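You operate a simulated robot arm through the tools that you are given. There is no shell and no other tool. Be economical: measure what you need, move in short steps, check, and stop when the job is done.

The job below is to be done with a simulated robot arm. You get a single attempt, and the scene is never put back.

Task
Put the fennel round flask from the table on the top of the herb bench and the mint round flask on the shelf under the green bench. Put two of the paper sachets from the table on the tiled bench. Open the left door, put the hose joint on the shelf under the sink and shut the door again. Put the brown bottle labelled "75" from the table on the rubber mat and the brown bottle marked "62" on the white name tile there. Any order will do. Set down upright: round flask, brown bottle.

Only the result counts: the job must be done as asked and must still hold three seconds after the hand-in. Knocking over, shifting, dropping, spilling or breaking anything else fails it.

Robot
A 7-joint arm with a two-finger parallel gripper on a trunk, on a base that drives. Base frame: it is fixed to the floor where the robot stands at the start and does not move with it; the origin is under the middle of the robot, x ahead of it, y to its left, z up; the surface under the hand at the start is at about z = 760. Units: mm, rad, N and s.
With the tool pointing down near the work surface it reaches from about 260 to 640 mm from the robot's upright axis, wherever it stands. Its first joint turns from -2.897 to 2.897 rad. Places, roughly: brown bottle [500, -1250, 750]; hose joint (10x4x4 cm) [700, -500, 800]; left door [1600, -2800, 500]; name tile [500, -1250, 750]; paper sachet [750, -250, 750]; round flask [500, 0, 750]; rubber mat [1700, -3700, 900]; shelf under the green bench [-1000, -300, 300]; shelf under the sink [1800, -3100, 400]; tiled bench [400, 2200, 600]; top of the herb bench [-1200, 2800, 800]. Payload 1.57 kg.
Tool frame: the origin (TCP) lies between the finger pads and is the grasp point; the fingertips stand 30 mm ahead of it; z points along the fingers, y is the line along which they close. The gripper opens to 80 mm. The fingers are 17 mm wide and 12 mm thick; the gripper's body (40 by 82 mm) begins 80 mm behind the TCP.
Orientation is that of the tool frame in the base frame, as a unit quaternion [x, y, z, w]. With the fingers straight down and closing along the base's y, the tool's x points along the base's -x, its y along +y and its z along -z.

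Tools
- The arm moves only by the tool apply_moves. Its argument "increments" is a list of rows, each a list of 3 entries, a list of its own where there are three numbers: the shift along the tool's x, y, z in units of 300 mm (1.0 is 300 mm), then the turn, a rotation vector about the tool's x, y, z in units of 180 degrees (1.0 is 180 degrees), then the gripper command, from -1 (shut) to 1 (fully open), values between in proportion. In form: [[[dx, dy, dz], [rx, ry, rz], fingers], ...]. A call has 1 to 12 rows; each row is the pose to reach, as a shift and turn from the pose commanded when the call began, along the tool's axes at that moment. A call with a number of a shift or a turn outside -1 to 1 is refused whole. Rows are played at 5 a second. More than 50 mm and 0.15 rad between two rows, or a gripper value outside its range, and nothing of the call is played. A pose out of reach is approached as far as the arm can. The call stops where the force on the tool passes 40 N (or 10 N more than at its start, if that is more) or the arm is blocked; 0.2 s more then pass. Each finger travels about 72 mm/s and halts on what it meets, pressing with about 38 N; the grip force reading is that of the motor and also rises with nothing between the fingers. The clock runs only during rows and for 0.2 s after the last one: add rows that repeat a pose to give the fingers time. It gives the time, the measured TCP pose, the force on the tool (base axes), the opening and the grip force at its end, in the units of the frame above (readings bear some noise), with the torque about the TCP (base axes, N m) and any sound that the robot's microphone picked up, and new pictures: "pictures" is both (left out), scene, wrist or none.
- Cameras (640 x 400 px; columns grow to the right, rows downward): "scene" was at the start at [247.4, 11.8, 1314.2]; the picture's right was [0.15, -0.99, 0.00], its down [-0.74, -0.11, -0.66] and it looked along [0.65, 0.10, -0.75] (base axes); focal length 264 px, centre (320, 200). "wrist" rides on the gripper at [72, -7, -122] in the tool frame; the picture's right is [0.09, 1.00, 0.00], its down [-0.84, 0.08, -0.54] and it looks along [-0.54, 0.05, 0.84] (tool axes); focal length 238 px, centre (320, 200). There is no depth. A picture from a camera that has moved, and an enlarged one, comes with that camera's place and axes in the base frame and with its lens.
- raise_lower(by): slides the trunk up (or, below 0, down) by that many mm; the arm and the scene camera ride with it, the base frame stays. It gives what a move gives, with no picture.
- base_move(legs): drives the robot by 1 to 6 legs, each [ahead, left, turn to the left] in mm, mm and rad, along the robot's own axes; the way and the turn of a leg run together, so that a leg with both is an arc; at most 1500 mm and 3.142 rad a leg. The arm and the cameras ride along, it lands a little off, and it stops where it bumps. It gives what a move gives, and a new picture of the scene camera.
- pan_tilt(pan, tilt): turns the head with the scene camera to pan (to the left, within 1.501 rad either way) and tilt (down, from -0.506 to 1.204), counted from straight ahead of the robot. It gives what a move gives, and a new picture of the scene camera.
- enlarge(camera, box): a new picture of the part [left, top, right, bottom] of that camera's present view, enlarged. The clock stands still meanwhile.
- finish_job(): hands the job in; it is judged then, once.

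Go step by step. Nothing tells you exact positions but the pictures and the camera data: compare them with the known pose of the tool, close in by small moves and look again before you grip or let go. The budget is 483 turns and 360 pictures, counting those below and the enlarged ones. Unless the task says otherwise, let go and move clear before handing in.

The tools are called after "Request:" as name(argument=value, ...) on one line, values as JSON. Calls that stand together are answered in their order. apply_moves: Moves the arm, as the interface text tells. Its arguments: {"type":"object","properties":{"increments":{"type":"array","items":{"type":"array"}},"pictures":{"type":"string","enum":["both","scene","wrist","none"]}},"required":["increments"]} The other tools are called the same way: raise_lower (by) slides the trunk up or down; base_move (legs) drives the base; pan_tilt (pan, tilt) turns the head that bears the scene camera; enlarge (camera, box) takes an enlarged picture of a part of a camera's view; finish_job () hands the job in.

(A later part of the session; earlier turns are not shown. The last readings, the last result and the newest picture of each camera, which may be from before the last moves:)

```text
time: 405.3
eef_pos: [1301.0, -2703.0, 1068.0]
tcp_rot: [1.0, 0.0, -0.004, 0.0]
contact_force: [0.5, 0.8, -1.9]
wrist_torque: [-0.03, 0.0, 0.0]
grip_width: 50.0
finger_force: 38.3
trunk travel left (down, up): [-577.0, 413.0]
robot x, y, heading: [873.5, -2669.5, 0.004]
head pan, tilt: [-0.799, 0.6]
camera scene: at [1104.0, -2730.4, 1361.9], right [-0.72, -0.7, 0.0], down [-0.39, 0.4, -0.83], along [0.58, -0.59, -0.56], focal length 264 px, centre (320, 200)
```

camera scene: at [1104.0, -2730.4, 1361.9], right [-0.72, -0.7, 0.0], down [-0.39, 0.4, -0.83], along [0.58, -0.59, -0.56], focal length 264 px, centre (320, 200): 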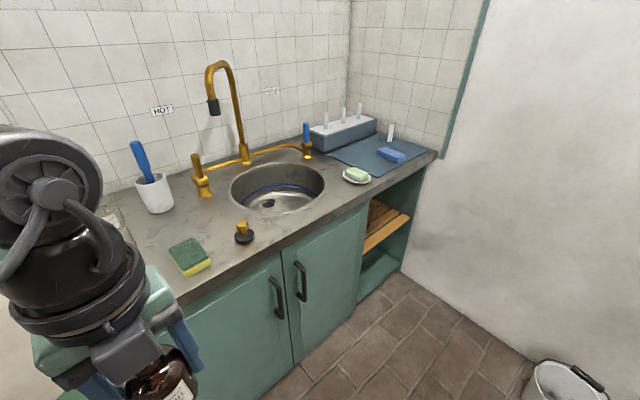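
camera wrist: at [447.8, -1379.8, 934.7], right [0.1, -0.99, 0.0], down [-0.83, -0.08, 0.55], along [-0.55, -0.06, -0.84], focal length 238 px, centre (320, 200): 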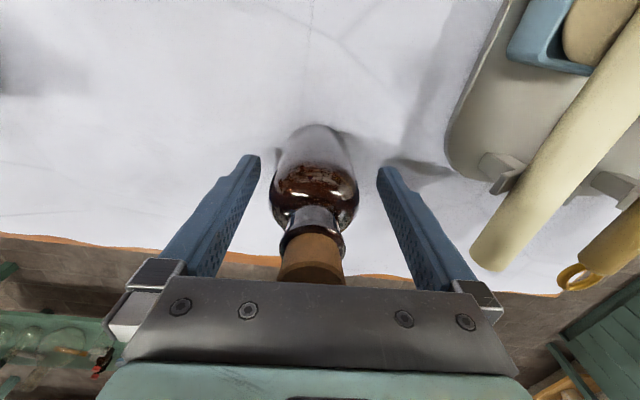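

Mat seen at ≈(1690, -3620). Drive right first, then forward.

Request:
base_move(legs=[[80, 0, 0], [0, -830, 0], [180, 0, 0]])

Request:
pan_tilt(pan=-0.2, tilt=0.7)

Request:
apply_moves(increments=[[[0, 0, 0], [0, 0, 0], -1]], pictures="wrist")

```text
time: 410.2
eef_pos: [1366.5, -3539.6, 1067.3]
tcp_rot: [1.0, -0.013, -0.005, 0.003]
contact_force: [-0.6, 0.5, -1.5]
wrist_torque: [0.01, 0.0, 0.0]
grip_width: 50.1
finger_force: 37.7
trunk travel left (down, up): [-577.0, 413.0]
robot x, y, heading: [939.4, -3494.7, -0.025]
head pan, tilt: [-0.799, 0.6]
stopped in leg 2: the robot was blocked; the commanded pose is now the measured one
camera scene: at [1171.4, -3560.9, 1362.0], right [-0.73, -0.68, 0.0], down [-0.38, 0.41, -0.83], along [0.56, -0.61, -0.56], focal length 264 px, centre (320, 200)
```

scene: 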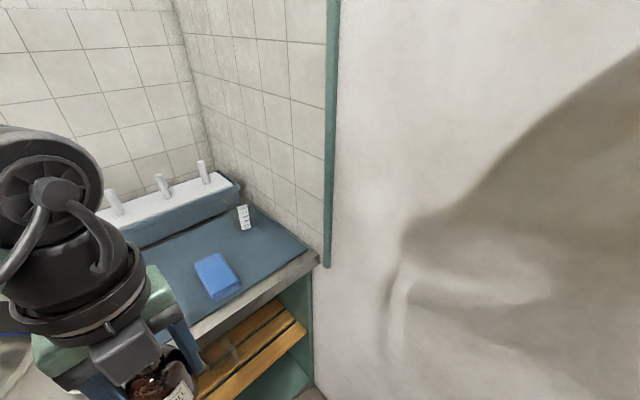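

```text
time: 411.2
eef_pos: [1368.2, -3538.5, 1066.8]
tcp_rot: [1.0, -0.013, -0.006, 0.003]
contact_force: [-0.3, -0.1, -2.2]
wrist_torque: [0.0, 0.0, -0.03]
grip_width: 50.0
finger_force: 37.9
trunk travel left (down, up): [-577.0, 413.0]
robot x, y, heading: [939.1, -3493.0, -0.021]
head pan, tilt: [-0.201, 0.7]
camera scene: at [1194.1, -3515.0, 1353.2], right [-0.22, -0.97, 0.0], down [-0.63, 0.14, -0.77], along [0.74, -0.17, -0.64], focal length 264 px, centre (320, 200)
```

scene: 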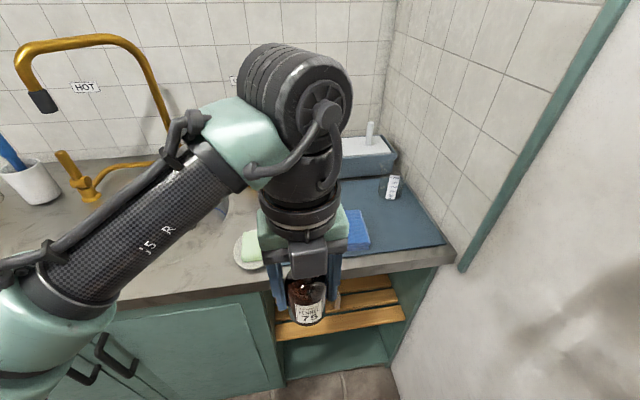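

```text
time: 411.6
eef_pos: [1367.9, -3539.0, 1067.6]
tcp_rot: [1.0, -0.013, -0.005, 0.003]
contact_force: [0.3, 0.3, -2.6]
wrist_torque: [0.0, 0.01, -0.03]
grip_width: 50.1
finger_force: 38.2
trunk travel left (down, up): [-577.0, 413.0]
robot x, y, heading: [938.5, -3493.6, -0.03]
head pan, tilt: [-0.201, 0.7]
camera wrist: at [1440.6, -3533.4, 1190.2], right [0.07, -1.0, 0.0], down [-0.83, -0.05, 0.55], along [-0.55, -0.04, -0.83], focal length 238 px, centre (320, 200)
```

wrist: 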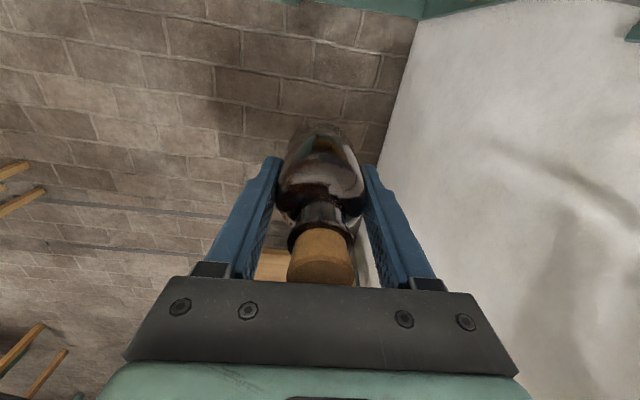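

Request:
pan_tilt(pan=-1.5, tilt=1.1)

```text
time: 413.1
eef_pos: [1366.6, -3539.5, 1065.8]
tcp_rot: [1.0, -0.012, -0.006, 0.003]
contact_force: [-0.8, 0.2, -1.3]
wrist_torque: [0.01, 0.03, 0.01]
grip_width: 50.1
finger_force: 37.9
trunk travel left (down, up): [-577.0, 413.0]
robot x, y, heading: [942.9, -3497.0, -0.032]
head pan, tilt: [-1.499, 1.1]
camera scene: at [1114.2, -3559.1, 1323.5], right [-1.0, -0.05, 0.0], down [-0.04, 0.89, -0.46], along [0.02, -0.46, -0.89], focal length 264 px, centre (320, 200)
```

scene: 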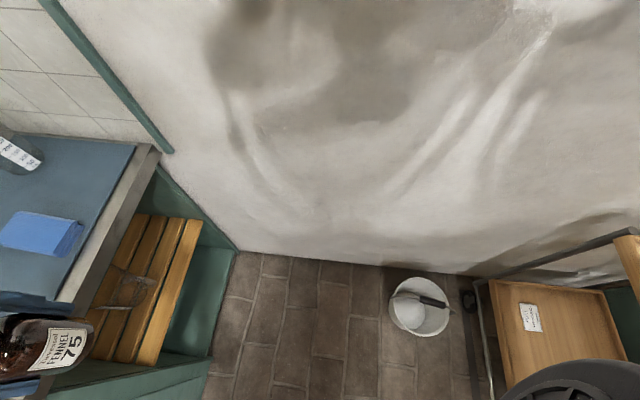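

The bucket seems unmoved (same position as before). Drive forward away from it.

Request:
base_move(legs=[[220, 20, 0.03]])

Request:
pan_tilt(pan=-0.55, tilt=0.8)

Request:
apply_moves(increments=[[[0, 0, 0], [0, 0, 0], -1]], pictures="wrist")

```text
time: 414.8
eef_pos: [1594.4, -3510.1, 1066.4]
tcp_rot: [1.0, 0.004, -0.005, 0.0]
contact_force: [-0.4, 1.1, -0.9]
wrist_torque: [-0.02, 0.03, 0.03]
grip_width: 50.1
finger_force: 38.2
trunk travel left (down, up): [-577.0, 413.0]
robot x, y, heading: [1165.1, -3479.5, 0.01]
head pan, tilt: [-1.499, 1.1]
camera scene: at [1342.1, -3539.2, 1323.2], right [-1.0, -0.08, 0.0], down [-0.07, 0.89, -0.45], along [0.04, -0.45, -0.89], focal length 264 px, centre (320, 200)
```

scene: 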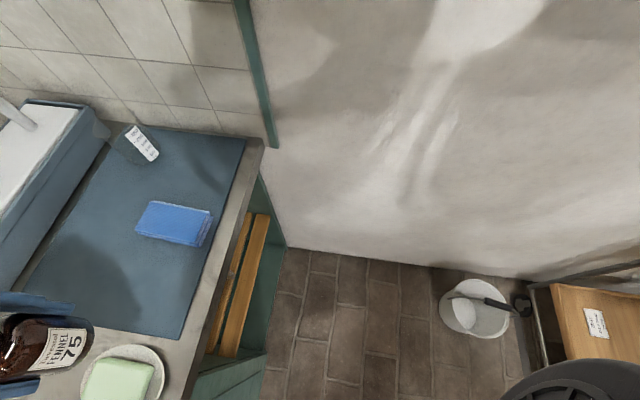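

```text
time: 416.1
eef_pos: [1594.3, -3509.2, 1066.1]
tcp_rot: [1.0, 0.004, -0.004, 0.002]
contact_force: [-0.3, -0.4, -2.1]
wrist_torque: [0.02, -0.04, 0.01]
grip_width: 50.0
finger_force: 38.1
trunk travel left (down, up): [-577.0, 413.0]
robot x, y, heading: [1168.2, -3477.6, 0.011]
head pan, tilt: [-0.55, 0.799]
camera scene: at [1405.5, -3518.0, 1345.0], right [-0.52, -0.86, 0.0], down [-0.61, 0.37, -0.7], along [0.6, -0.36, -0.72], focal length 264 px, centre (320, 200)
```

scene: 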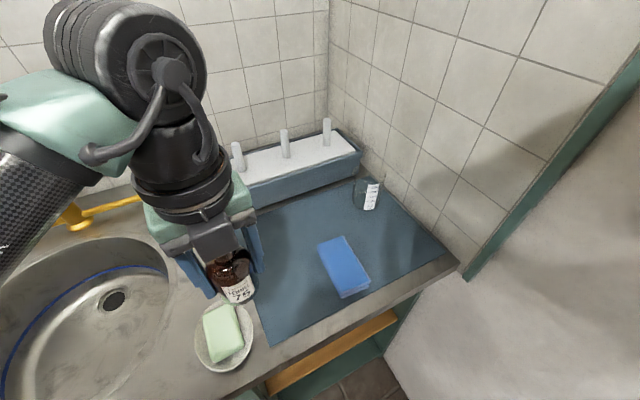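

```text
time: 416.5
eef_pos: [1594.2, -3510.3, 1068.0]
tcp_rot: [1.0, 0.003, -0.005, 0.0]
contact_force: [0.4, -1.2, -1.6]
wrist_torque: [-0.02, 0.01, -0.02]
grip_width: 50.2
finger_force: 37.7
trunk travel left (down, up): [-577.0, 413.0]
robot x, y, heading: [1166.3, -3476.5, 0.008]
head pan, tilt: [-0.55, 0.799]
camera wrist: at [1666.9, -3502.2, 1190.5], right [0.1, -0.99, 0.0], down [-0.83, -0.08, 0.55], along [-0.55, -0.06, -0.84], focal length 238 px, centre (320, 200)
```

wrist: 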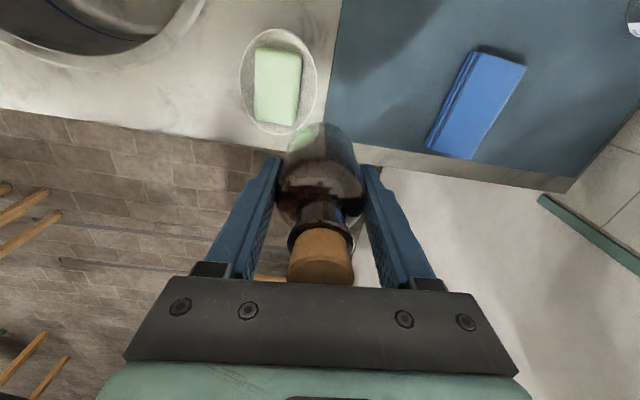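

Place the bottle at ≈(1640, -3595) on the mat, left of the blue sponge. Move and lower.

Request:
apply_moves(increments=[[[0.05, 0.1, 0], [0, 0, 0], -1], [[0.1, 0.2, 0], [0, 0, 0], -1], [[0.153, 0.283, 0.06], [0, 0, 0], -1], [[0.153, 0.283, 0.2], [0, 0, 0], -1], [[0.153, 0.283, 0.3], [0, 0, 0], -1], [[0.153, 0.283, 0.3], [0, 0, 0], -1]], pictures="both")

```text
time: 417.9
eef_pos: [1639.5, -3595.0, 975.9]
tcp_rot: [1.0, 0.005, -0.004, 0.0]
contact_force: [1.5, 0.7, -1.9]
wrist_torque: [-0.01, -0.02, -0.02]
grip_width: 50.1
finger_force: 37.5
trunk travel left (down, up): [-577.0, 413.0]
robot x, y, heading: [1169.0, -3476.6, 0.01]
head pan, tilt: [-0.55, 0.799]
camera scene: at [1405.4, -3517.7, 1345.1], right [-0.52, -0.86, 0.0], down [-0.61, 0.37, -0.7], along [0.6, -0.36, -0.72], focal length 264 px, centre (320, 200)
camera wrist: at [1712.5, -3586.3, 1099.1], right [0.1, -0.99, 0.0], down [-0.83, -0.08, 0.55], along [-0.55, -0.06, -0.84], focal length 238 px, centre (320, 200)
```

scene: 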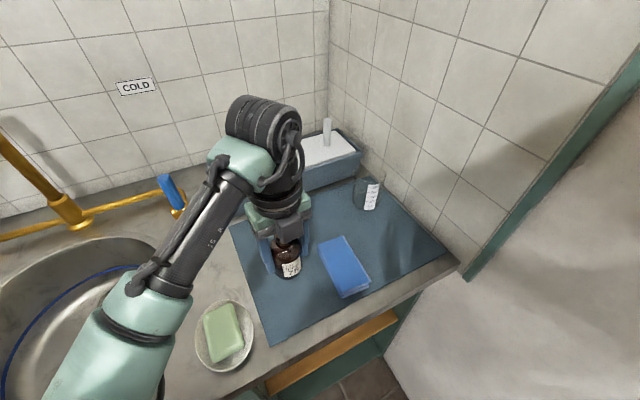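
wrist: 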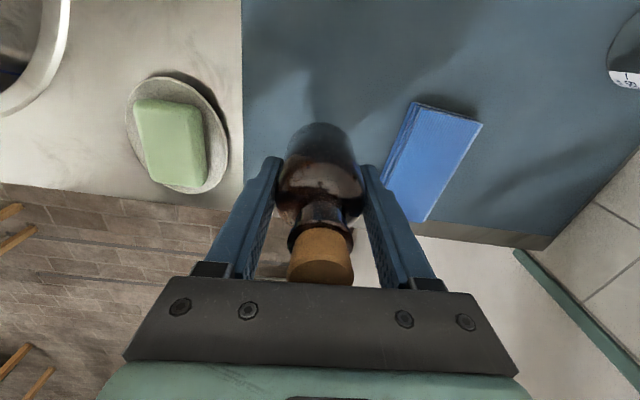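

Request:
apply_moves(increments=[[[0, 0, 0.06], [0, 0, 0], -1], [[0, 0, 0.11], [0, 0, 0], -1], [[0, 0, 0.13], [0, 0, 0], -1], [[0, 0, 0.145], [0, 0, 0], -1], [[0, 0, 0.16], [0, 0, 0], -1], [[0, 0, 0.17], [0, 0, 0], -1], [[0, 0, 0.17], [0, 0, 0], -1]], pictures="none")

```text
time: 419.5
eef_pos: [1638.4, -3594.9, 925.2]
tcp_rot: [1.0, 0.004, -0.004, 0.0]
contact_force: [-0.2, 0.2, -1.3]
wrist_torque: [-0.03, -0.04, 0.0]
grip_width: 50.2
finger_force: 38.2
trunk travel left (down, up): [-577.0, 413.0]
robot x, y, heading: [1165.4, -3477.3, 0.004]
head pan, tilt: [-0.55, 0.799]
```

Request:
apply_moves(increments=[[[0, 0, 0.01], [0, 0, 0], -1], [[0, 0, 0.02], [0, 0, 0], -1], [[0, 0, 0.03], [0, 0, 0], -1], [[0, 0, 0.04], [0, 0, 0], -1], [[0, 0, 0.05], [0, 0, 0], -1], [[0, 0, 0.05], [0, 0, 0], -1]], pictures="wrist")

```text
time: 420.9
eef_pos: [1638.6, -3595.1, 912.9]
tcp_rot: [1.0, 0.004, -0.002, 0.002]
contact_force: [8.1, -4.8, 27.6]
wrist_torque: [0.35, -0.28, -0.12]
grip_width: 50.5
finger_force: 37.9
trunk travel left (down, up): [-577.0, 413.0]
robot x, y, heading: [1167.3, -3479.8, 0.008]
head pan, tilt: [-0.55, 0.799]
camera wrist: at [1710.8, -3586.5, 1036.9], right [0.1, -0.99, 0.0], down [-0.83, -0.08, 0.55], along [-0.54, -0.06, -0.84], focal length 238 px, centre (320, 200)
```

wrist: 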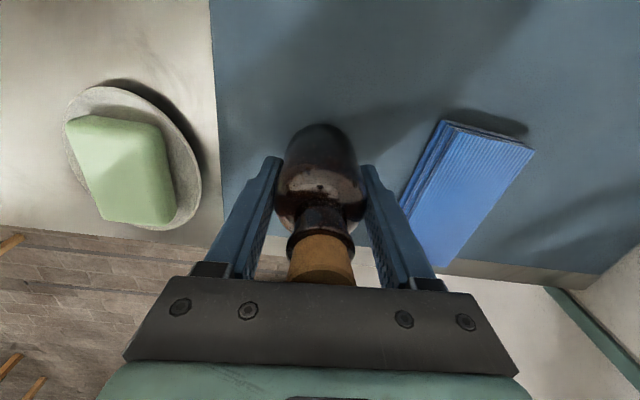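

Request:
apply_moves(increments=[[[0, 0, -0.006], [0, 0, 0], -1], [[0, 0, -0.006], [0, 0, 0], 0.35], [[0, 0, -0.006], [0, 0, 0], 0.6], [[0, 0, -0.006], [0, 0, 0], 0.8], [[0, 0, -0.006], [0, 0, 0], 0.8], [[0, 0, -0.15], [0, 0, 0], 0.8], [[0, 0, -0.3], [0, 0, 0], 0.8], [[0, 0, -0.45], [0, 0, 0], 0.8], [[-0.1, -0.1, -0.5], [0, 0, 0], 1], [[-0.2, -0.2, -0.5], [0, 0, 0], 1], [[-0.2, -0.2, -0.5], [0, 0, 0], 1]], pictures="scene")

```text
time: 423.3
eef_pos: [1581.1, -3534.1, 1063.7]
tcp_rot: [1.0, 0.005, -0.004, 0.001]
contact_force: [0.2, 0.6, 0.0]
wrist_torque: [0.04, -0.01, 0.01]
grip_width: 80.2
finger_force: 0.0
trunk travel left (down, up): [-577.0, 413.0]
robot x, y, heading: [1165.0, -3480.7, 0.009]
head pan, tilt: [-0.55, 0.799]
camera scene: at [1405.6, -3518.2, 1345.0], right [-0.52, -0.86, 0.0], down [-0.61, 0.37, -0.7], along [0.6, -0.36, -0.72], focal length 264 px, centre (320, 200)
```

scene: 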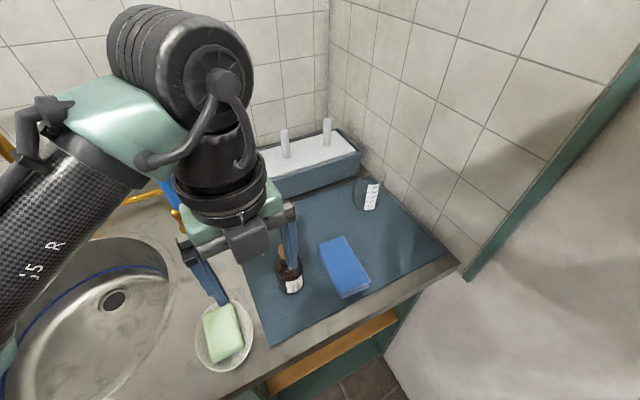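

Bottle 75 is on the mat. Retract and go to the left door.

Request:
apply_moves(increments=[[[-0.15, 0, 0], [0, 0, 0], 1], [[-0.3, 0, 0], [0, 0, 0], 1], [[-0.42, 0, 0], [0, 0, 0], 1], [[-0.42, 0, 0], [0, 0, 0], 1]], pictures="none")

Request:
base_move(legs=[[0, 500, 0], [-200, 0, 0]])

Request:
pan_tilt(pan=-0.3, tilt=0.9)

```text
time: 424.3
eef_pos: [1452.9, -3534.8, 1064.4]
tcp_rot: [1.0, 0.004, -0.004, 0.001]
contact_force: [-0.3, -0.3, 0.5]
wrist_torque: [0.0, 0.01, 0.0]
grip_width: 79.9
finger_force: 0.0
trunk travel left (down, up): [-577.0, 413.0]
robot x, y, heading: [1167.2, -3475.9, 0.009]
head pan, tilt: [-0.55, 0.799]
```

```text
time: 428.4
eef_pos: [1249.9, -3040.7, 1063.9]
tcp_rot: [1.0, 0.002, -0.004, 0.001]
contact_force: [-0.8, -0.1, -1.5]
wrist_torque: [0.01, 0.02, 0.0]
grip_width: 80.0
finger_force: 0.0
trunk travel left (down, up): [-577.0, 413.0]
robot x, y, heading: [964.4, -2983.1, 0.005]
head pan, tilt: [-0.55, 0.799]
camera scene: at [1202.1, -3022.7, 1345.3], right [-0.52, -0.86, 0.0], down [-0.61, 0.37, -0.7], along [0.6, -0.36, -0.72], focal length 264 px, centre (320, 200)
```

scene: 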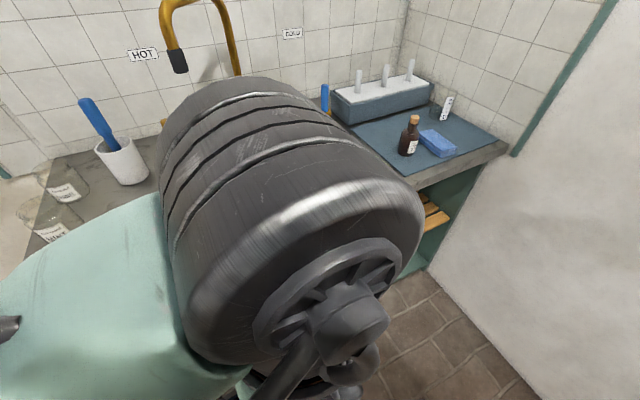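

```text
time: 429.2
eef_pos: [1250.2, -3039.9, 1062.8]
tcp_rot: [1.0, 0.003, -0.004, 0.001]
contact_force: [0.0, 0.5, 0.1]
wrist_torque: [0.06, 0.02, 0.01]
grip_width: 79.9
finger_force: 0.2
trunk travel left (down, up): [-577.0, 413.0]
robot x, y, heading: [963.4, -2982.5, 0.003]
head pan, tilt: [-0.3, 0.901]
camera scene: at [1206.0, -3002.9, 1337.2], right [-0.29, -0.96, 0.0], down [-0.75, 0.23, -0.62], along [0.59, -0.18, -0.78], focal length 264 px, centre (320, 200)
```

scene: 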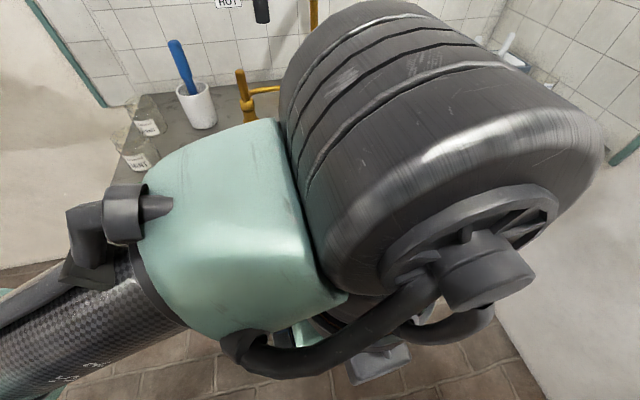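

Pitch the tool to horizontal (for the vertical door handle), then lower the trunk.

Request:
apply_moves(increments=[[[0.1, 0, 0], [0, 0.045, 0], 1], [[0.2, 0, 0], [0, 0.09, 0], 1], [[0.3, 0, 0], [0, 0.135, 0], 1], [[0.4, 0, 0], [0, 0.18, 0], 1], [[0.5, 0, 0], [0, 0.225, 0], 1], [[0.6, 0, 0], [0, 0.27, 0], 1], [[0.65, 0, 0], [0, 0.315, 0], 1], [[0.7, 0, 0], [0, 0.36, 0], 1], [[0.7, 0, 0], [0, 0.405, 0], 1], [[0.7, 0, 0], [0, 0.45, 0], 1], [[0.7, 0, 0], [0, 0.495, 0], 1], [[0.7, 0, 0], [0, 0.497, 0], 1]], pictures="none")

Request:
raise_lower(by=-300)

Request:
pan_tilt(pan=0, tilt=0.6)

Request:
apply_moves(increments=[[[0, 0, 0], [0, 0, 0], 1]], pictures="wrist")

```text
time: 431.8
eef_pos: [1461.0, -3038.0, 1063.7]
tcp_rot: [0.713, 0.002, 0.701, -0.001]
contact_force: [-0.1, -0.6, 0.5]
wrist_torque: [0.03, 0.02, -0.01]
grip_width: 80.2
finger_force: 0.0
trunk travel left (down, up): [-577.0, 413.0]
robot x, y, heading: [962.5, -2981.9, 0.006]
head pan, tilt: [-0.3, 0.901]
```

```text
time: 434.8
eef_pos: [1460.4, -3038.1, 763.1]
tcp_rot: [0.714, 0.003, 0.7, -0.001]
contact_force: [0.5, -0.1, 0.4]
wrist_torque: [0.0, -0.03, 0.0]
grip_width: 80.0
finger_force: 0.0
trunk travel left (down, up): [-277.0, 713.0]
robot x, y, heading: [968.3, -2977.9, 0.003]
head pan, tilt: [-0.3, 0.901]
```

```text
time: 435.6
eef_pos: [1460.4, -3037.1, 762.8]
tcp_rot: [0.714, 0.002, 0.7, -0.001]
contact_force: [0.1, 0.4, 0.0]
wrist_torque: [-0.02, 0.01, -0.01]
grip_width: 80.0
finger_force: 0.1
trunk travel left (down, up): [-277.0, 713.0]
robot x, y, heading: [966.1, -2981.1, 0.007]
head pan, tilt: [0.0, 0.6]
camera scene: at [1222.1, -2980.5, 1061.9], right [0.01, -1.0, 0.0], down [-0.57, 0.0, -0.82], along [0.82, 0.0, -0.57], focal length 264 px, centre (320, 200)
```

scene: 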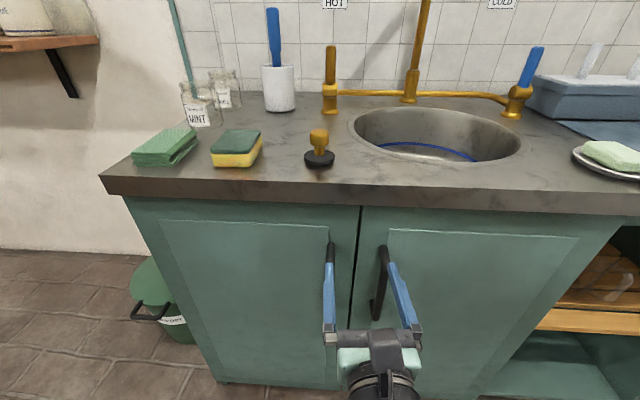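

```text
time: 436.0
eef_pos: [1460.6, -3038.5, 761.9]
tcp_rot: [0.714, 0.002, 0.7, -0.001]
contact_force: [-0.3, -0.3, 0.3]
wrist_torque: [0.03, 0.04, 0.0]
grip_width: 80.2
finger_force: 0.1
trunk travel left (down, up): [-277.0, 713.0]
robot x, y, heading: [966.0, -2984.5, 0.005]
head pan, tilt: [0.0, 0.6]
camera wrist: at [1339.3, -3031.9, 838.5], right [0.01, -1.0, 0.09], down [-0.56, -0.08, -0.83], along [0.83, -0.05, -0.56], focal length 238 px, centre (320, 200)
```

wrist: 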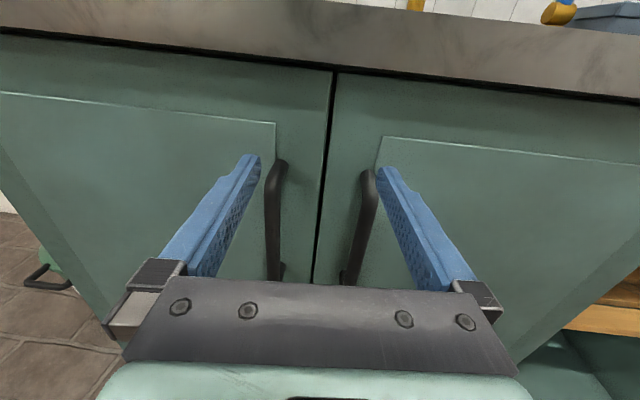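

Left handle: vertical bar at ≈(1555, -3000), z 560–731; hinge at y≈-2660. Align, lower and advance to grip it.

Request:
apply_moves(increments=[[[0, -0.127, 0], [0, 0, 0], 1], [[0, -0.127, 0], [0, 0, 0], 1]], pictures="none")

Request:
raise_lower(by=-110)

Request:
apply_moves(increments=[[[0, 0, 0.1], [0, 0, 0], 1], [[0, 0, 0.18], [0, 0, 0], 1], [[0, 0, 0.18], [0, 0, 0], 1]], pictures="both")

```text
time: 436.6
eef_pos: [1460.7, -2998.2, 764.6]
tcp_rot: [0.714, 0.002, 0.701, -0.001]
contact_force: [-0.2, 0.4, -1.1]
wrist_torque: [0.02, 0.01, 0.0]
grip_width: 80.0
finger_force: 0.0
trunk travel left (down, up): [-277.0, 713.0]
robot x, y, heading: [962.9, -2981.4, 0.008]
head pan, tilt: [0.0, 0.6]
```

```text
time: 438.0
eef_pos: [1461.3, -2998.1, 654.7]
tcp_rot: [0.714, 0.004, 0.7, -0.002]
contact_force: [0.2, -0.6, -0.3]
wrist_torque: [0.02, -0.01, -0.01]
grip_width: 80.0
finger_force: 0.1
trunk travel left (down, up): [-167.0, 823.0]
robot x, y, heading: [964.9, -2983.6, 0.009]
head pan, tilt: [0.0, 0.6]
```

```text
time: 438.8
eef_pos: [1513.7, -2997.6, 653.2]
tcp_rot: [0.714, 0.002, 0.7, -0.001]
contact_force: [0.4, -0.1, 0.3]
wrist_torque: [0.0, 0.02, 0.01]
grip_width: 80.0
finger_force: 0.0
trunk travel left (down, up): [-167.0, 823.0]
robot x, y, heading: [964.2, -2981.9, 0.006]
head pan, tilt: [0.0, 0.6]
camera scene: at [1222.1, -2980.4, 952.0], right [0.01, -1.0, 0.0], down [-0.56, 0.0, -0.83], along [0.83, 0.0, -0.56], focal length 264 px, centre (320, 200)
camera wrist: at [1393.4, -2991.1, 728.5], right [0.01, -1.0, 0.09], down [-0.56, -0.08, -0.83], along [0.83, -0.05, -0.56], focal length 238 px, centre (320, 200)
```

scene: 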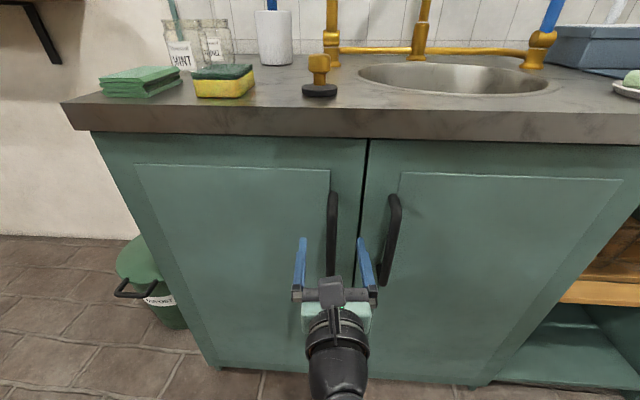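
wrist: 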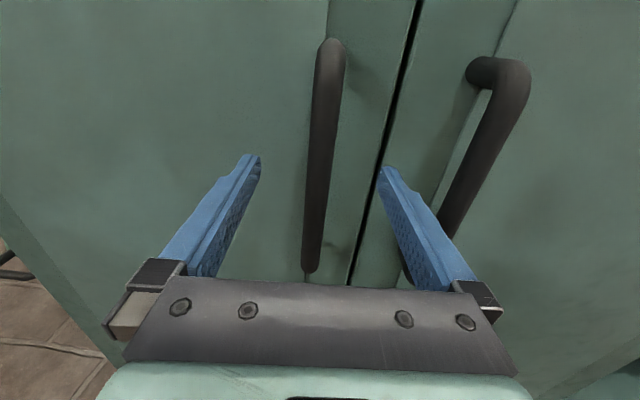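

Request:
apply_moves(increments=[[[0, 0, 0.06], [0, 0, 0], 1], [[0, 0, 0.115], [0, 0, 0], 1], [[0, 0, 0.115], [0, 0, 0], 1], [[0, 0, 0.115], [0, 0, 0], -1], [[0, 0, 0.115], [0, 0, 0], -1], [[0, 0, 0.115], [0, 0, 0], -1], [[0, 0, 0.115], [0, 0, 0], -1], [[0, 0, 0.115], [0, 0, 0], -1]], pictures="wrist")

```text
time: 439.4
eef_pos: [1541.5, -3000.1, 650.5]
tcp_rot: [0.713, 0.0, 0.701, 0.004]
contact_force: [-16.0, 6.2, 2.0]
wrist_torque: [-0.19, -0.19, -0.54]
grip_width: 74.2
finger_force: 0.2
trunk travel left (down, up): [-167.0, 823.0]
robot x, y, heading: [963.3, -2980.5, 0.011]
head pan, tilt: [0.0, 0.6]
stopped in row 2: the force on the tool passed its limit at 65 N (the readings are from after the stop); the commanded pose is now the measured one
camera wrist: at [1420.0, -2992.7, 727.3], right [0.0, -1.0, 0.1], down [-0.56, -0.08, -0.83], along [0.83, -0.06, -0.56], focal length 238 px, centre (320, 200)
```

wrist: 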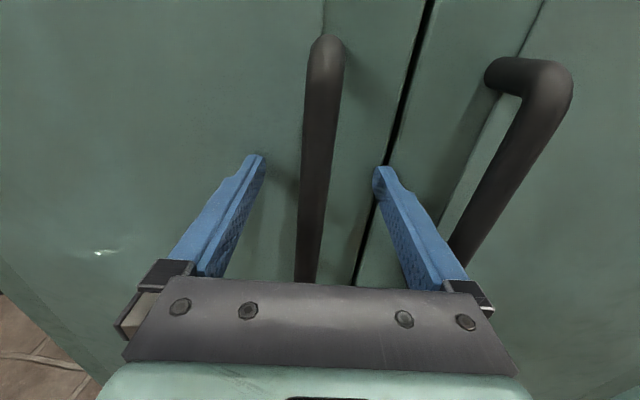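

Fingertips touched the door face (x≈1571). Back off 5 mm and close on the bar.

Request:
apply_moves(increments=[[[0, 0, -0.015], [0, 0, 0], 0.8], [[0, 0, -0.015], [0, 0, 0], -1], [[0, 0, -0.015], [0, 0, 0], -1], [[0, 0, -0.015], [0, 0, 0], -1], [[0, 0, -0.015], [0, 0, 0], -1], [[0, 0, -0.015], [0, 0, 0], -1]], pictures="both")

```text
time: 440.8
eef_pos: [1538.4, -2997.3, 651.0]
tcp_rot: [0.714, 0.003, 0.7, -0.001]
contact_force: [-6.9, 27.5, -2.0]
wrist_torque: [0.32, 0.29, -0.2]
grip_width: 16.0
finger_force: 31.1
trunk travel left (down, up): [-167.0, 823.0]
robot x, y, heading: [965.2, -2983.0, 0.005]
head pan, tilt: [0.0, 0.6]
camera scene: at [1221.6, -2979.0, 952.0], right [0.01, -1.0, 0.0], down [-0.56, -0.01, -0.83], along [0.83, 0.0, -0.56], focal length 264 px, centre (320, 200)
camera wrist: at [1417.0, -2990.3, 727.1], right [0.01, -1.0, 0.1], down [-0.56, -0.09, -0.82], along [0.83, -0.05, -0.56], focal length 238 px, centre (320, 200)
```

scene: 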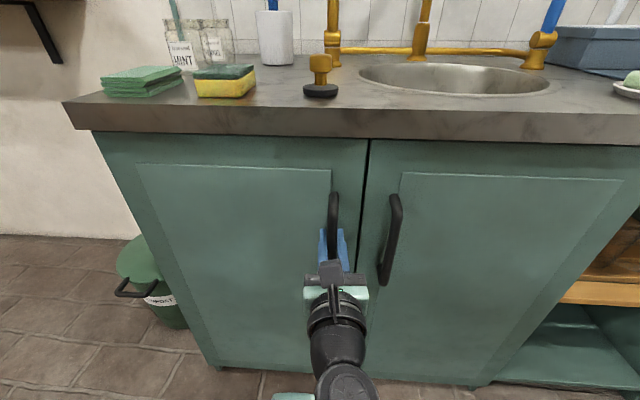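
wrist: 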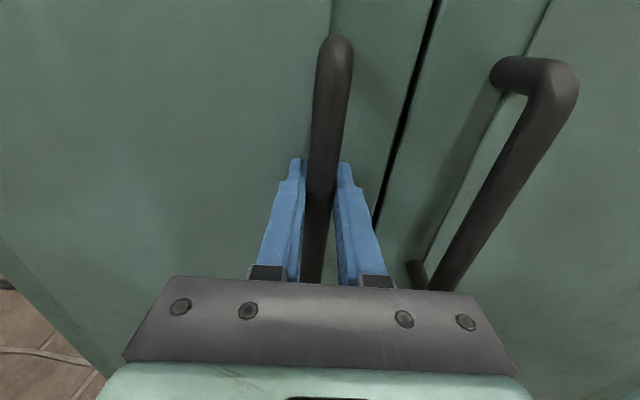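

Bar gripped. Pull the door ~10° open along its arc with the arm.

Request:
apply_moves(increments=[[[0, -0.012, -0.049], [-0.014, 0, 0], -1], [[0, -0.02, -0.098], [-0.028, 0, 0], -1], [[0, -0.03, -0.147], [-0.042, 0, 0], -1], [[0, -0.043, -0.195], [-0.056, 0, 0], -1], [[0, -0.043, -0.195], [-0.056, 0, 0], -1]], pictures="both")

```text
time: 442.0
eef_pos: [1481.9, -2982.2, 649.7]
tcp_rot: [0.712, -0.057, 0.697, 0.06]
contact_force: [9.0, 25.1, -5.5]
wrist_torque: [0.2, -0.72, -0.14]
grip_width: 15.9
finger_force: 31.1
trunk travel left (down, up): [-167.0, 823.0]
robot x, y, heading: [961.0, -2984.0, 0.005]
head pan, tilt: [0.0, 0.6]
camera scene: at [1222.4, -2979.3, 951.7], right [0.01, -1.0, 0.0], down [-0.57, 0.0, -0.82], along [0.82, 0.0, -0.57], focal length 264 px, centre (320, 200)
camera wrist: at [1363.7, -2955.7, 727.0], right [-0.16, -0.98, 0.1], down [-0.56, 0.01, -0.83], along [0.81, -0.19, -0.56], focal length 238 px, centre (320, 200)
```

scene: 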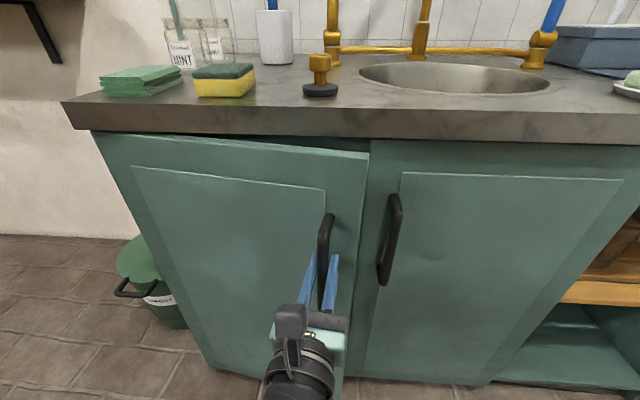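
wrist: 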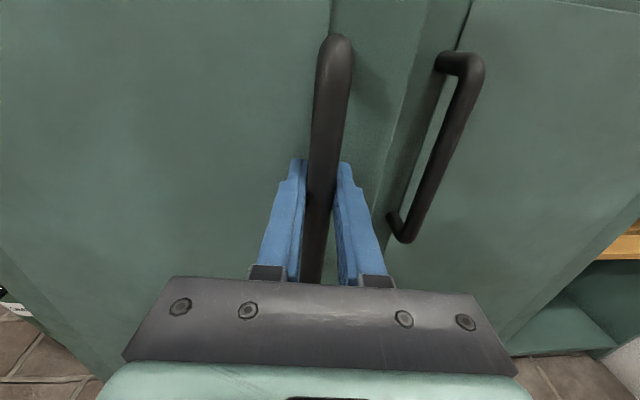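

Door swings. Continue with a base arc about the hinge (14° more).

Request:
base_move(legs=[[-81, 155, -0.25]])

```text
time: 443.5
eef_pos: [1407.1, -2947.9, 651.8]
tcp_rot: [0.699, -0.146, 0.684, 0.147]
contact_force: [15.3, 24.3, -6.2]
wrist_torque: [0.23, -0.01, -0.17]
grip_width: 15.8
finger_force: 31.8
trunk travel left (down, up): [-167.0, 823.0]
robot x, y, heading: [901.6, -2818.8, -0.238]
head pan, tilt: [0.0, 0.6]
camera scene: at [1155.9, -2880.5, 951.7], right [-0.24, -0.97, 0.0], down [-0.55, 0.14, -0.82], along [0.8, -0.2, -0.57], focal length 264 px, centre (320, 200)
```

scene: 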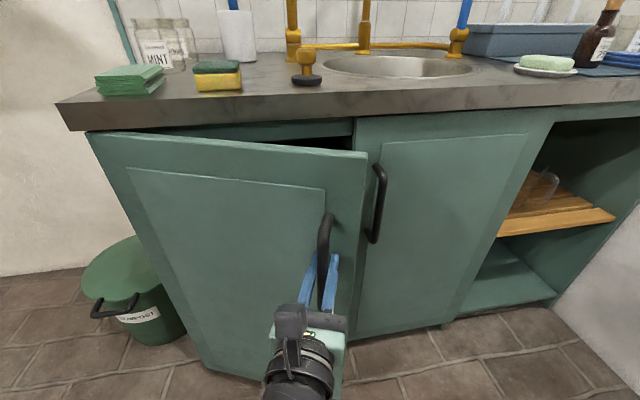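

Request:
base_move(legs=[[-110, 212, -0.34]])

```text
time: 445.2
eef_pos: [1316.9, -2872.2, 650.0]
tcp_rot: [0.664, -0.263, 0.65, 0.26]
contact_force: [6.3, 6.0, -4.7]
wrist_torque: [0.23, 0.01, -0.06]
grip_width: 15.4
finger_force: 31.1
trunk travel left (down, up): [-167.0, 823.0]
robot x, y, heading: [884.9, -2581.6, -0.591]
head pan, tilt: [0.0, 0.6]
camera scene: at [1103.2, -2724.1, 951.8], right [-0.55, -0.83, 0.0], down [-0.47, 0.31, -0.82], along [0.69, -0.46, -0.57], focal length 264 px, centre (320, 200)
```

scene: 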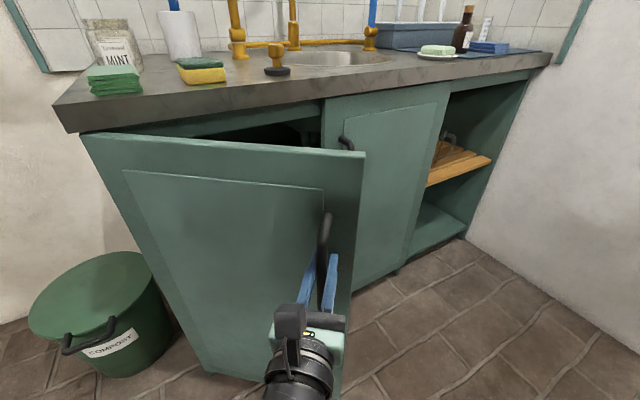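

Door ~44° open. Check space on my left (side table) before continuing.

Request:
pan_tilt(pan=1.45, tilt=0.8)

```text
time: 446.8
eef_pos: [1317.5, -2871.4, 650.8]
tcp_rot: [0.665, -0.262, 0.65, 0.26]
contact_force: [0.6, 1.2, -2.1]
wrist_torque: [0.31, -0.16, 0.02]
grip_width: 15.9
finger_force: 31.5
trunk travel left (down, up): [-167.0, 823.0]
robot x, y, heading: [888.8, -2577.9, -0.591]
head pan, tilt: [1.45, 0.799]
camera scene: at [1081.9, -2613.9, 935.0], right [0.76, -0.65, 0.0], down [-0.47, -0.54, -0.7], along [0.45, 0.53, -0.72], focal length 264 px, centre (320, 200)
```

scene: 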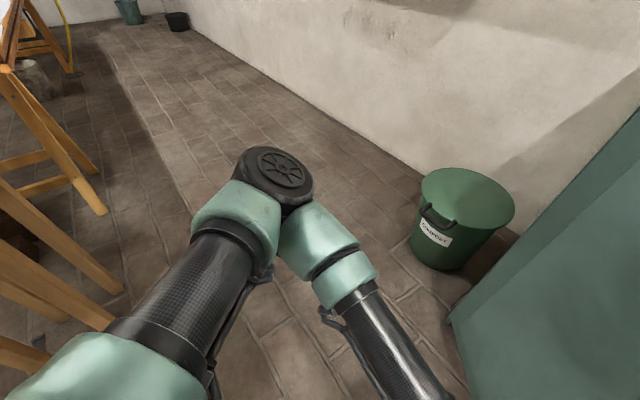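

Request:
base_move(legs=[[-113, 217, -0.35]])

Request:
pan_tilt(pan=0, tilt=0.6)

```text
time: 448.6
eef_pos: [1254.9, -2766.2, 651.6]
tcp_rot: [0.607, -0.377, 0.592, 0.372]
contact_force: [-23.2, -8.2, -7.4]
wrist_torque: [-0.45, -0.54, 0.07]
grip_width: 15.8
finger_force: 31.1
trunk travel left (down, up): [-167.0, 823.0]
robot x, y, heading: [955.7, -2345.6, -0.937]
head pan, tilt: [1.45, 0.799]
camera scene: at [1124.8, -2442.9, 935.2], right [0.49, -0.87, 0.0], down [-0.62, -0.35, -0.7], along [0.61, 0.34, -0.72], focal length 264 px, centre (320, 200)
```

scene: 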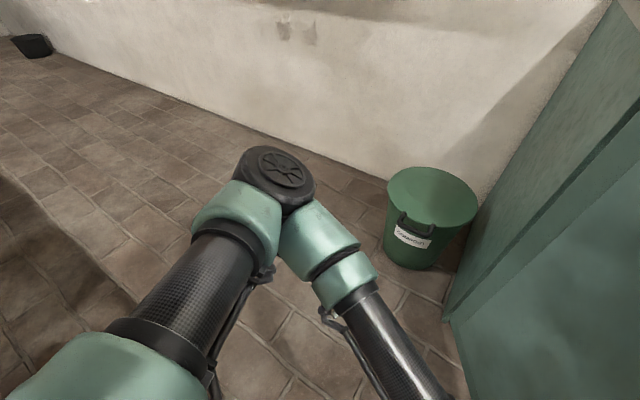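

```text
time: 450.2
eef_pos: [1255.6, -2765.1, 650.9]
tcp_rot: [0.608, -0.377, 0.591, 0.372]
contact_force: [-3.9, -1.3, -2.5]
wrist_torque: [0.26, -0.31, 0.01]
grip_width: 15.8
finger_force: 31.7
trunk travel left (down, up): [-167.0, 823.0]
robot x, y, heading: [952.6, -2345.4, -0.933]
head pan, tilt: [0.0, 0.6]
camera scene: at [1107.7, -2553.3, 951.9], right [-0.8, -0.6, 0.0], down [-0.34, 0.45, -0.82], along [0.49, -0.66, -0.57], focal length 264 px, centre (320, 200)
```

scene: 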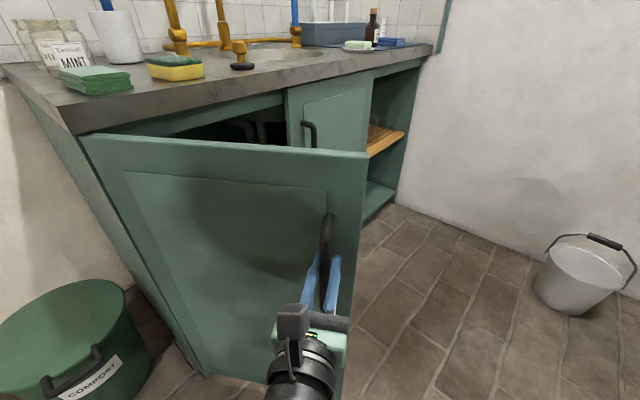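

Request:
base_move(legs=[[-130, 248, -0.4]])

Request:
base_move(legs=[[-81, 155, -0.25]])

```text
time: 452.1
eef_pos: [1232.2, -2629.5, 650.5]
tcp_rot: [0.521, -0.491, 0.504, 0.483]
contact_force: [-26.6, 0.5, -6.5]
wrist_torque: [-0.52, -0.41, 0.11]
grip_width: 15.7
finger_force: 31.2
trunk travel left (down, up): [-167.0, 823.0]
robot x, y, heading: [1117.1, -2124.5, -1.322]
head pan, tilt: [0.0, 0.6]
camera scene: at [1179.7, -2376.7, 952.0], right [-0.97, -0.25, 0.0], down [-0.14, 0.55, -0.83], along [0.2, -0.8, -0.56], focal length 264 px, centre (320, 200)
```

scene: 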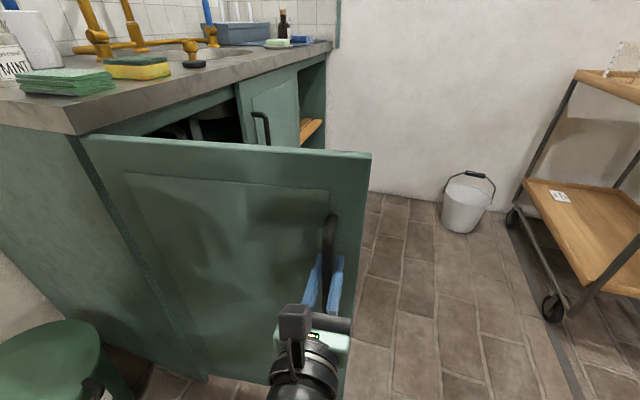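

```text
time: 453.6
eef_pos: [1243.5, -2538.4, 650.5]
tcp_rot: [-0.455, 0.554, -0.436, -0.544]
contact_force: [-26.9, 8.4, -5.2]
wrist_torque: [-0.72, -0.34, 0.13]
grip_width: 15.8
finger_force: 31.7
trunk travel left (down, up): [-167.0, 823.0]
robot x, y, heading: [1259.0, -2025.0, -1.567]
head pan, tilt: [0.0, 0.6]
camera scene: at [1260.3, -2283.4, 952.0], right [-1.0, 0.0, 0.0], down [0.0, 0.56, -0.83], along [0.0, -0.83, -0.56], focal length 264 px, centre (320, 200)
```

scene: 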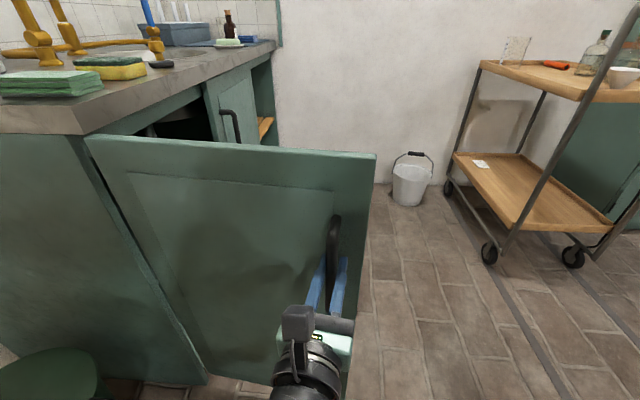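

Door is ~105° open. Release the handle and back straight off.

Request:
apply_moves(increments=[[[0, 0, 0], [0, 0, 0], 0.5], [[0, 0, 0], [0, 0, 0], 1], [[0, 0, 0], [0, 0, 0], 1], [[0, 0, 0], [0, 0, 0], 1]], pictures="wrist")

Request:
base_move(legs=[[-150, 0, 0]])

```text
time: 454.6
eef_pos: [1245.4, -2538.2, 651.9]
tcp_rot: [-0.455, 0.553, -0.436, -0.544]
contact_force: [0.0, 1.3, -0.3]
wrist_torque: [0.0, -0.01, 0.04]
grip_width: 80.0
finger_force: 0.1
trunk travel left (down, up): [-167.0, 823.0]
robot x, y, heading: [1260.1, -2025.3, -1.574]
head pan, tilt: [0.0, 0.6]
camera wrist: at [1277.6, -2422.5, 727.8], right [-0.97, 0.2, 0.1], down [0.03, 0.57, -0.82], along [-0.23, -0.8, -0.56], focal length 238 px, centre (320, 200)
```

wrist: 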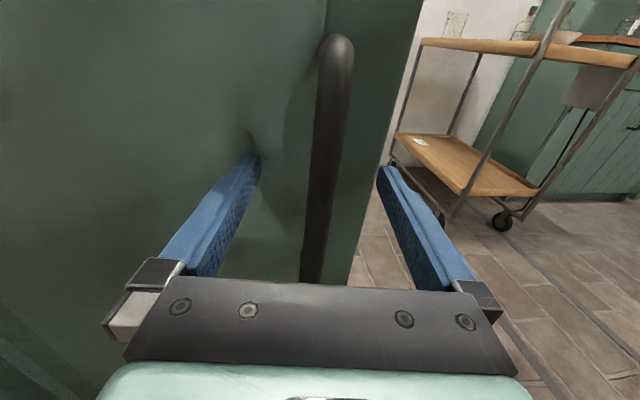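

```text
time: 456.0
eef_pos: [1246.6, -2390.0, 651.1]
tcp_rot: [-0.455, 0.554, -0.436, -0.544]
contact_force: [0.8, 0.0, -0.4]
wrist_torque: [-0.01, 0.01, -0.01]
grip_width: 79.9
finger_force: 0.1
trunk travel left (down, up): [-167.0, 823.0]
robot x, y, heading: [1256.9, -1878.5, -1.56]
head pan, tilt: [0.0, 0.6]
camera scene: at [1260.8, -2134.1, 952.0], right [-1.0, 0.0, 0.0], down [0.0, 0.56, -0.83], along [0.0, -0.82, -0.57], focal length 264 px, centre (320, 200)
```

scene: 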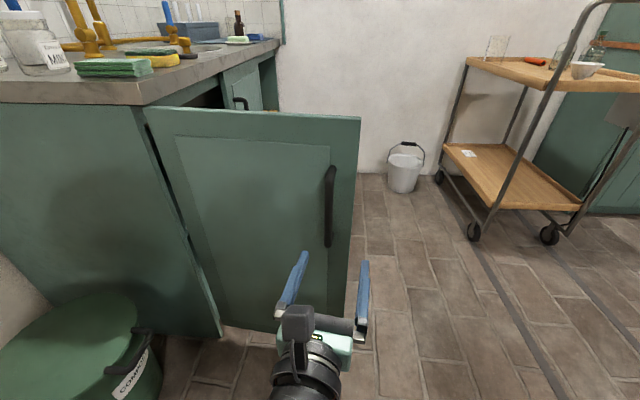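

Door stays open. Raise the trunk, then drive round to the table front for the hose joint.

Request:
raise_lower(by=400)

Request:
base_move(legs=[[0, -150, 0], [530, -100, 0], [110, 0, 0], [0, -1350, 0]])

```text
time: 459.8
eef_pos: [1245.3, -2388.6, 1050.8]
tcp_rot: [-0.454, 0.553, -0.436, -0.545]
contact_force: [0.1, -1.1, 0.1]
wrist_torque: [0.02, 0.03, 0.07]
grip_width: 79.9
finger_force: 0.1
trunk travel left (down, up): [-567.0, 423.0]
robot x, y, heading: [1258.8, -1876.7, -1.561]
head pan, tilt: [0.0, 0.6]
```

```text
time: 471.0
eef_pos: [-372.0, -3004.4, 1051.6]
tcp_rot: [-0.442, 0.564, -0.424, -0.554]
contact_force: [0.8, -0.5, 0.1]
wrist_torque: [0.0, 0.02, -0.01]
grip_width: 79.7
finger_force: 0.1
trunk travel left (down, up): [-567.0, 423.0]
robot x, y, heading: [-334.7, -2495.3, -1.613]
head pan, tilt: [0.0, 0.6]
camera scene: at [-344.3, -2750.6, 1352.0], right [-1.0, 0.04, 0.0], down [0.02, 0.56, -0.83], along [-0.03, -0.82, -0.56], focal length 264 px, centre (320, 200)
```

scene: 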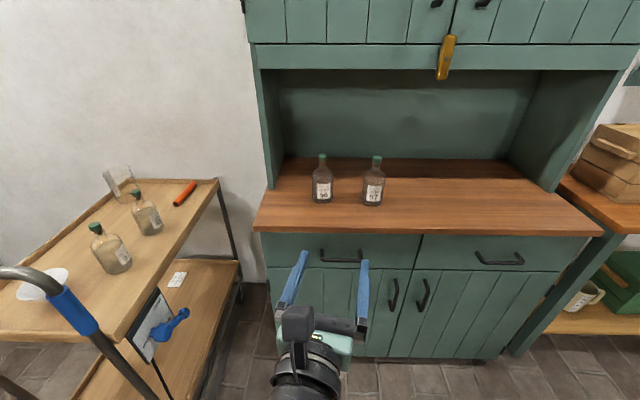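

Request:
base_move(legs=[[-1400, 0, 0], [-330, 0, 0], [0, 0, 1.61]])

Request:
apply_moves(increments=[[[0.08, 0, 0], [0, -0.045, 0], 1], [[0.14, 0, 0], [0, -0.09, 0], 1], [[0.14, 0, 0], [0, -0.135, 0], 1], [[0.14, 0, 0], [0, -0.18, 0], 1], [[0.14, 0, 0], [0, -0.225, 0], 1], [[0.14, 0, 0], [0, -0.27, 0], 1], [[0.14, 0, 0], [0, -0.315, 0], 1], [[0.14, 0, 0], [0, -0.36, 0], 1], [[0.14, 0, 0], [0, -0.405, 0], 1], [[0.14, 0, 0], [0, -0.45, 0], 1], [[0.14, 0, 0], [0, -0.49, 0], 1], [[0.14, 0, 0], [0, -0.494, 0], 1]], pictures="none")

```text
time: 483.8
eef_pos: [285.0, -782.5, 1051.8]
tcp_rot: [0.713, -0.067, 0.694, 0.074]
contact_force: [1.1, 0.0, 1.7]
wrist_torque: [0.01, 0.0, -0.02]
grip_width: 80.1
finger_force: 0.1
trunk travel left (down, up): [-567.0, 423.0]
robot x, y, heading: [-227.8, -772.6, 0.009]
head pan, tilt: [0.0, 0.6]
camera scene: at [30.5, -768.8, 1352.0], right [0.01, -1.0, 0.0], down [-0.56, -0.01, -0.83], along [0.83, 0.01, -0.56], focal length 264 px, centre (320, 200)
```

scene: 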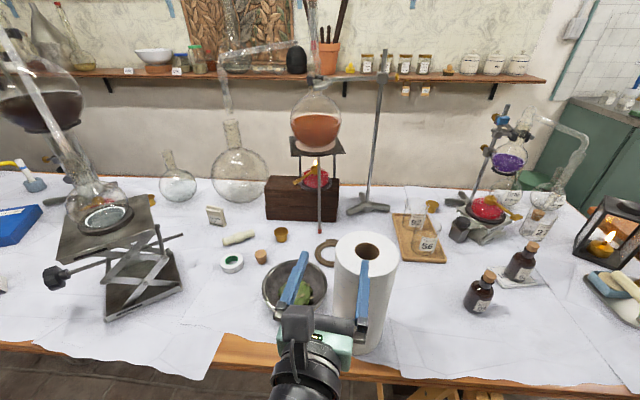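

```text
time: 486.4
eef_pos: [287.8, -782.2, 1093.2]
tcp_rot: [0.995, -0.1, -0.005, 0.006]
contact_force: [0.8, -0.2, 0.6]
wrist_torque: [0.03, 0.0, 0.02]
grip_width: 80.0
finger_force: 0.0
trunk travel left (down, up): [-567.0, 423.0]
robot x, y, heading: [-228.2, -771.7, 0.008]
head pan, tilt: [0.0, 0.6]
```

Request:
apply_moves(increments=[[[0, 0, -0.1], [0, 0, 0.045], 1], [[0, 0, -0.1], [0, 0, 0.09], 1], [[0, 0, -0.1], [0, 0, 0.135], 1], [[0, 0, -0.1], [0, 0, 0.18], 1], [[0, 0, -0.1], [0, 0, 0.225], 1], [[0, 0, -0.1], [0, 0, 0.27], 1], [[0, 0, -0.1], [0, 0, 0.303], 1], [[0, 0, -0.1], [0, 0, 0.303], 1]], pictures="scene")

```text
time: 488.2
eef_pos: [185.6, -853.7, 1118.6]
tcp_rot: [0.84, -0.543, -0.001, 0.006]
contact_force: [0.7, 0.1, -0.7]
wrist_torque: [0.01, 0.0, -0.03]
grip_width: 80.0
finger_force: 0.1
out of reach, approached as far as the arm can: row 4, 5, 6, 7, 8
trunk travel left (down, up): [-567.0, 423.0]
robot x, y, heading: [-232.2, -771.0, 0.011]
head pan, tilt: [0.0, 0.6]
camera scene: at [30.3, -768.4, 1352.0], right [0.01, -1.0, 0.0], down [-0.56, -0.01, -0.83], along [0.83, 0.01, -0.56], focal length 264 px, centre (320, 200)
```

scene: 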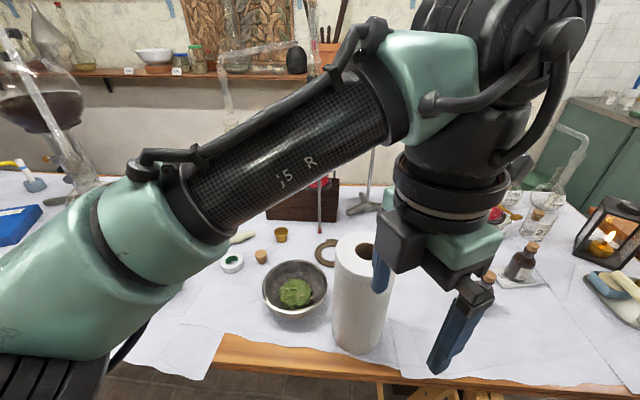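

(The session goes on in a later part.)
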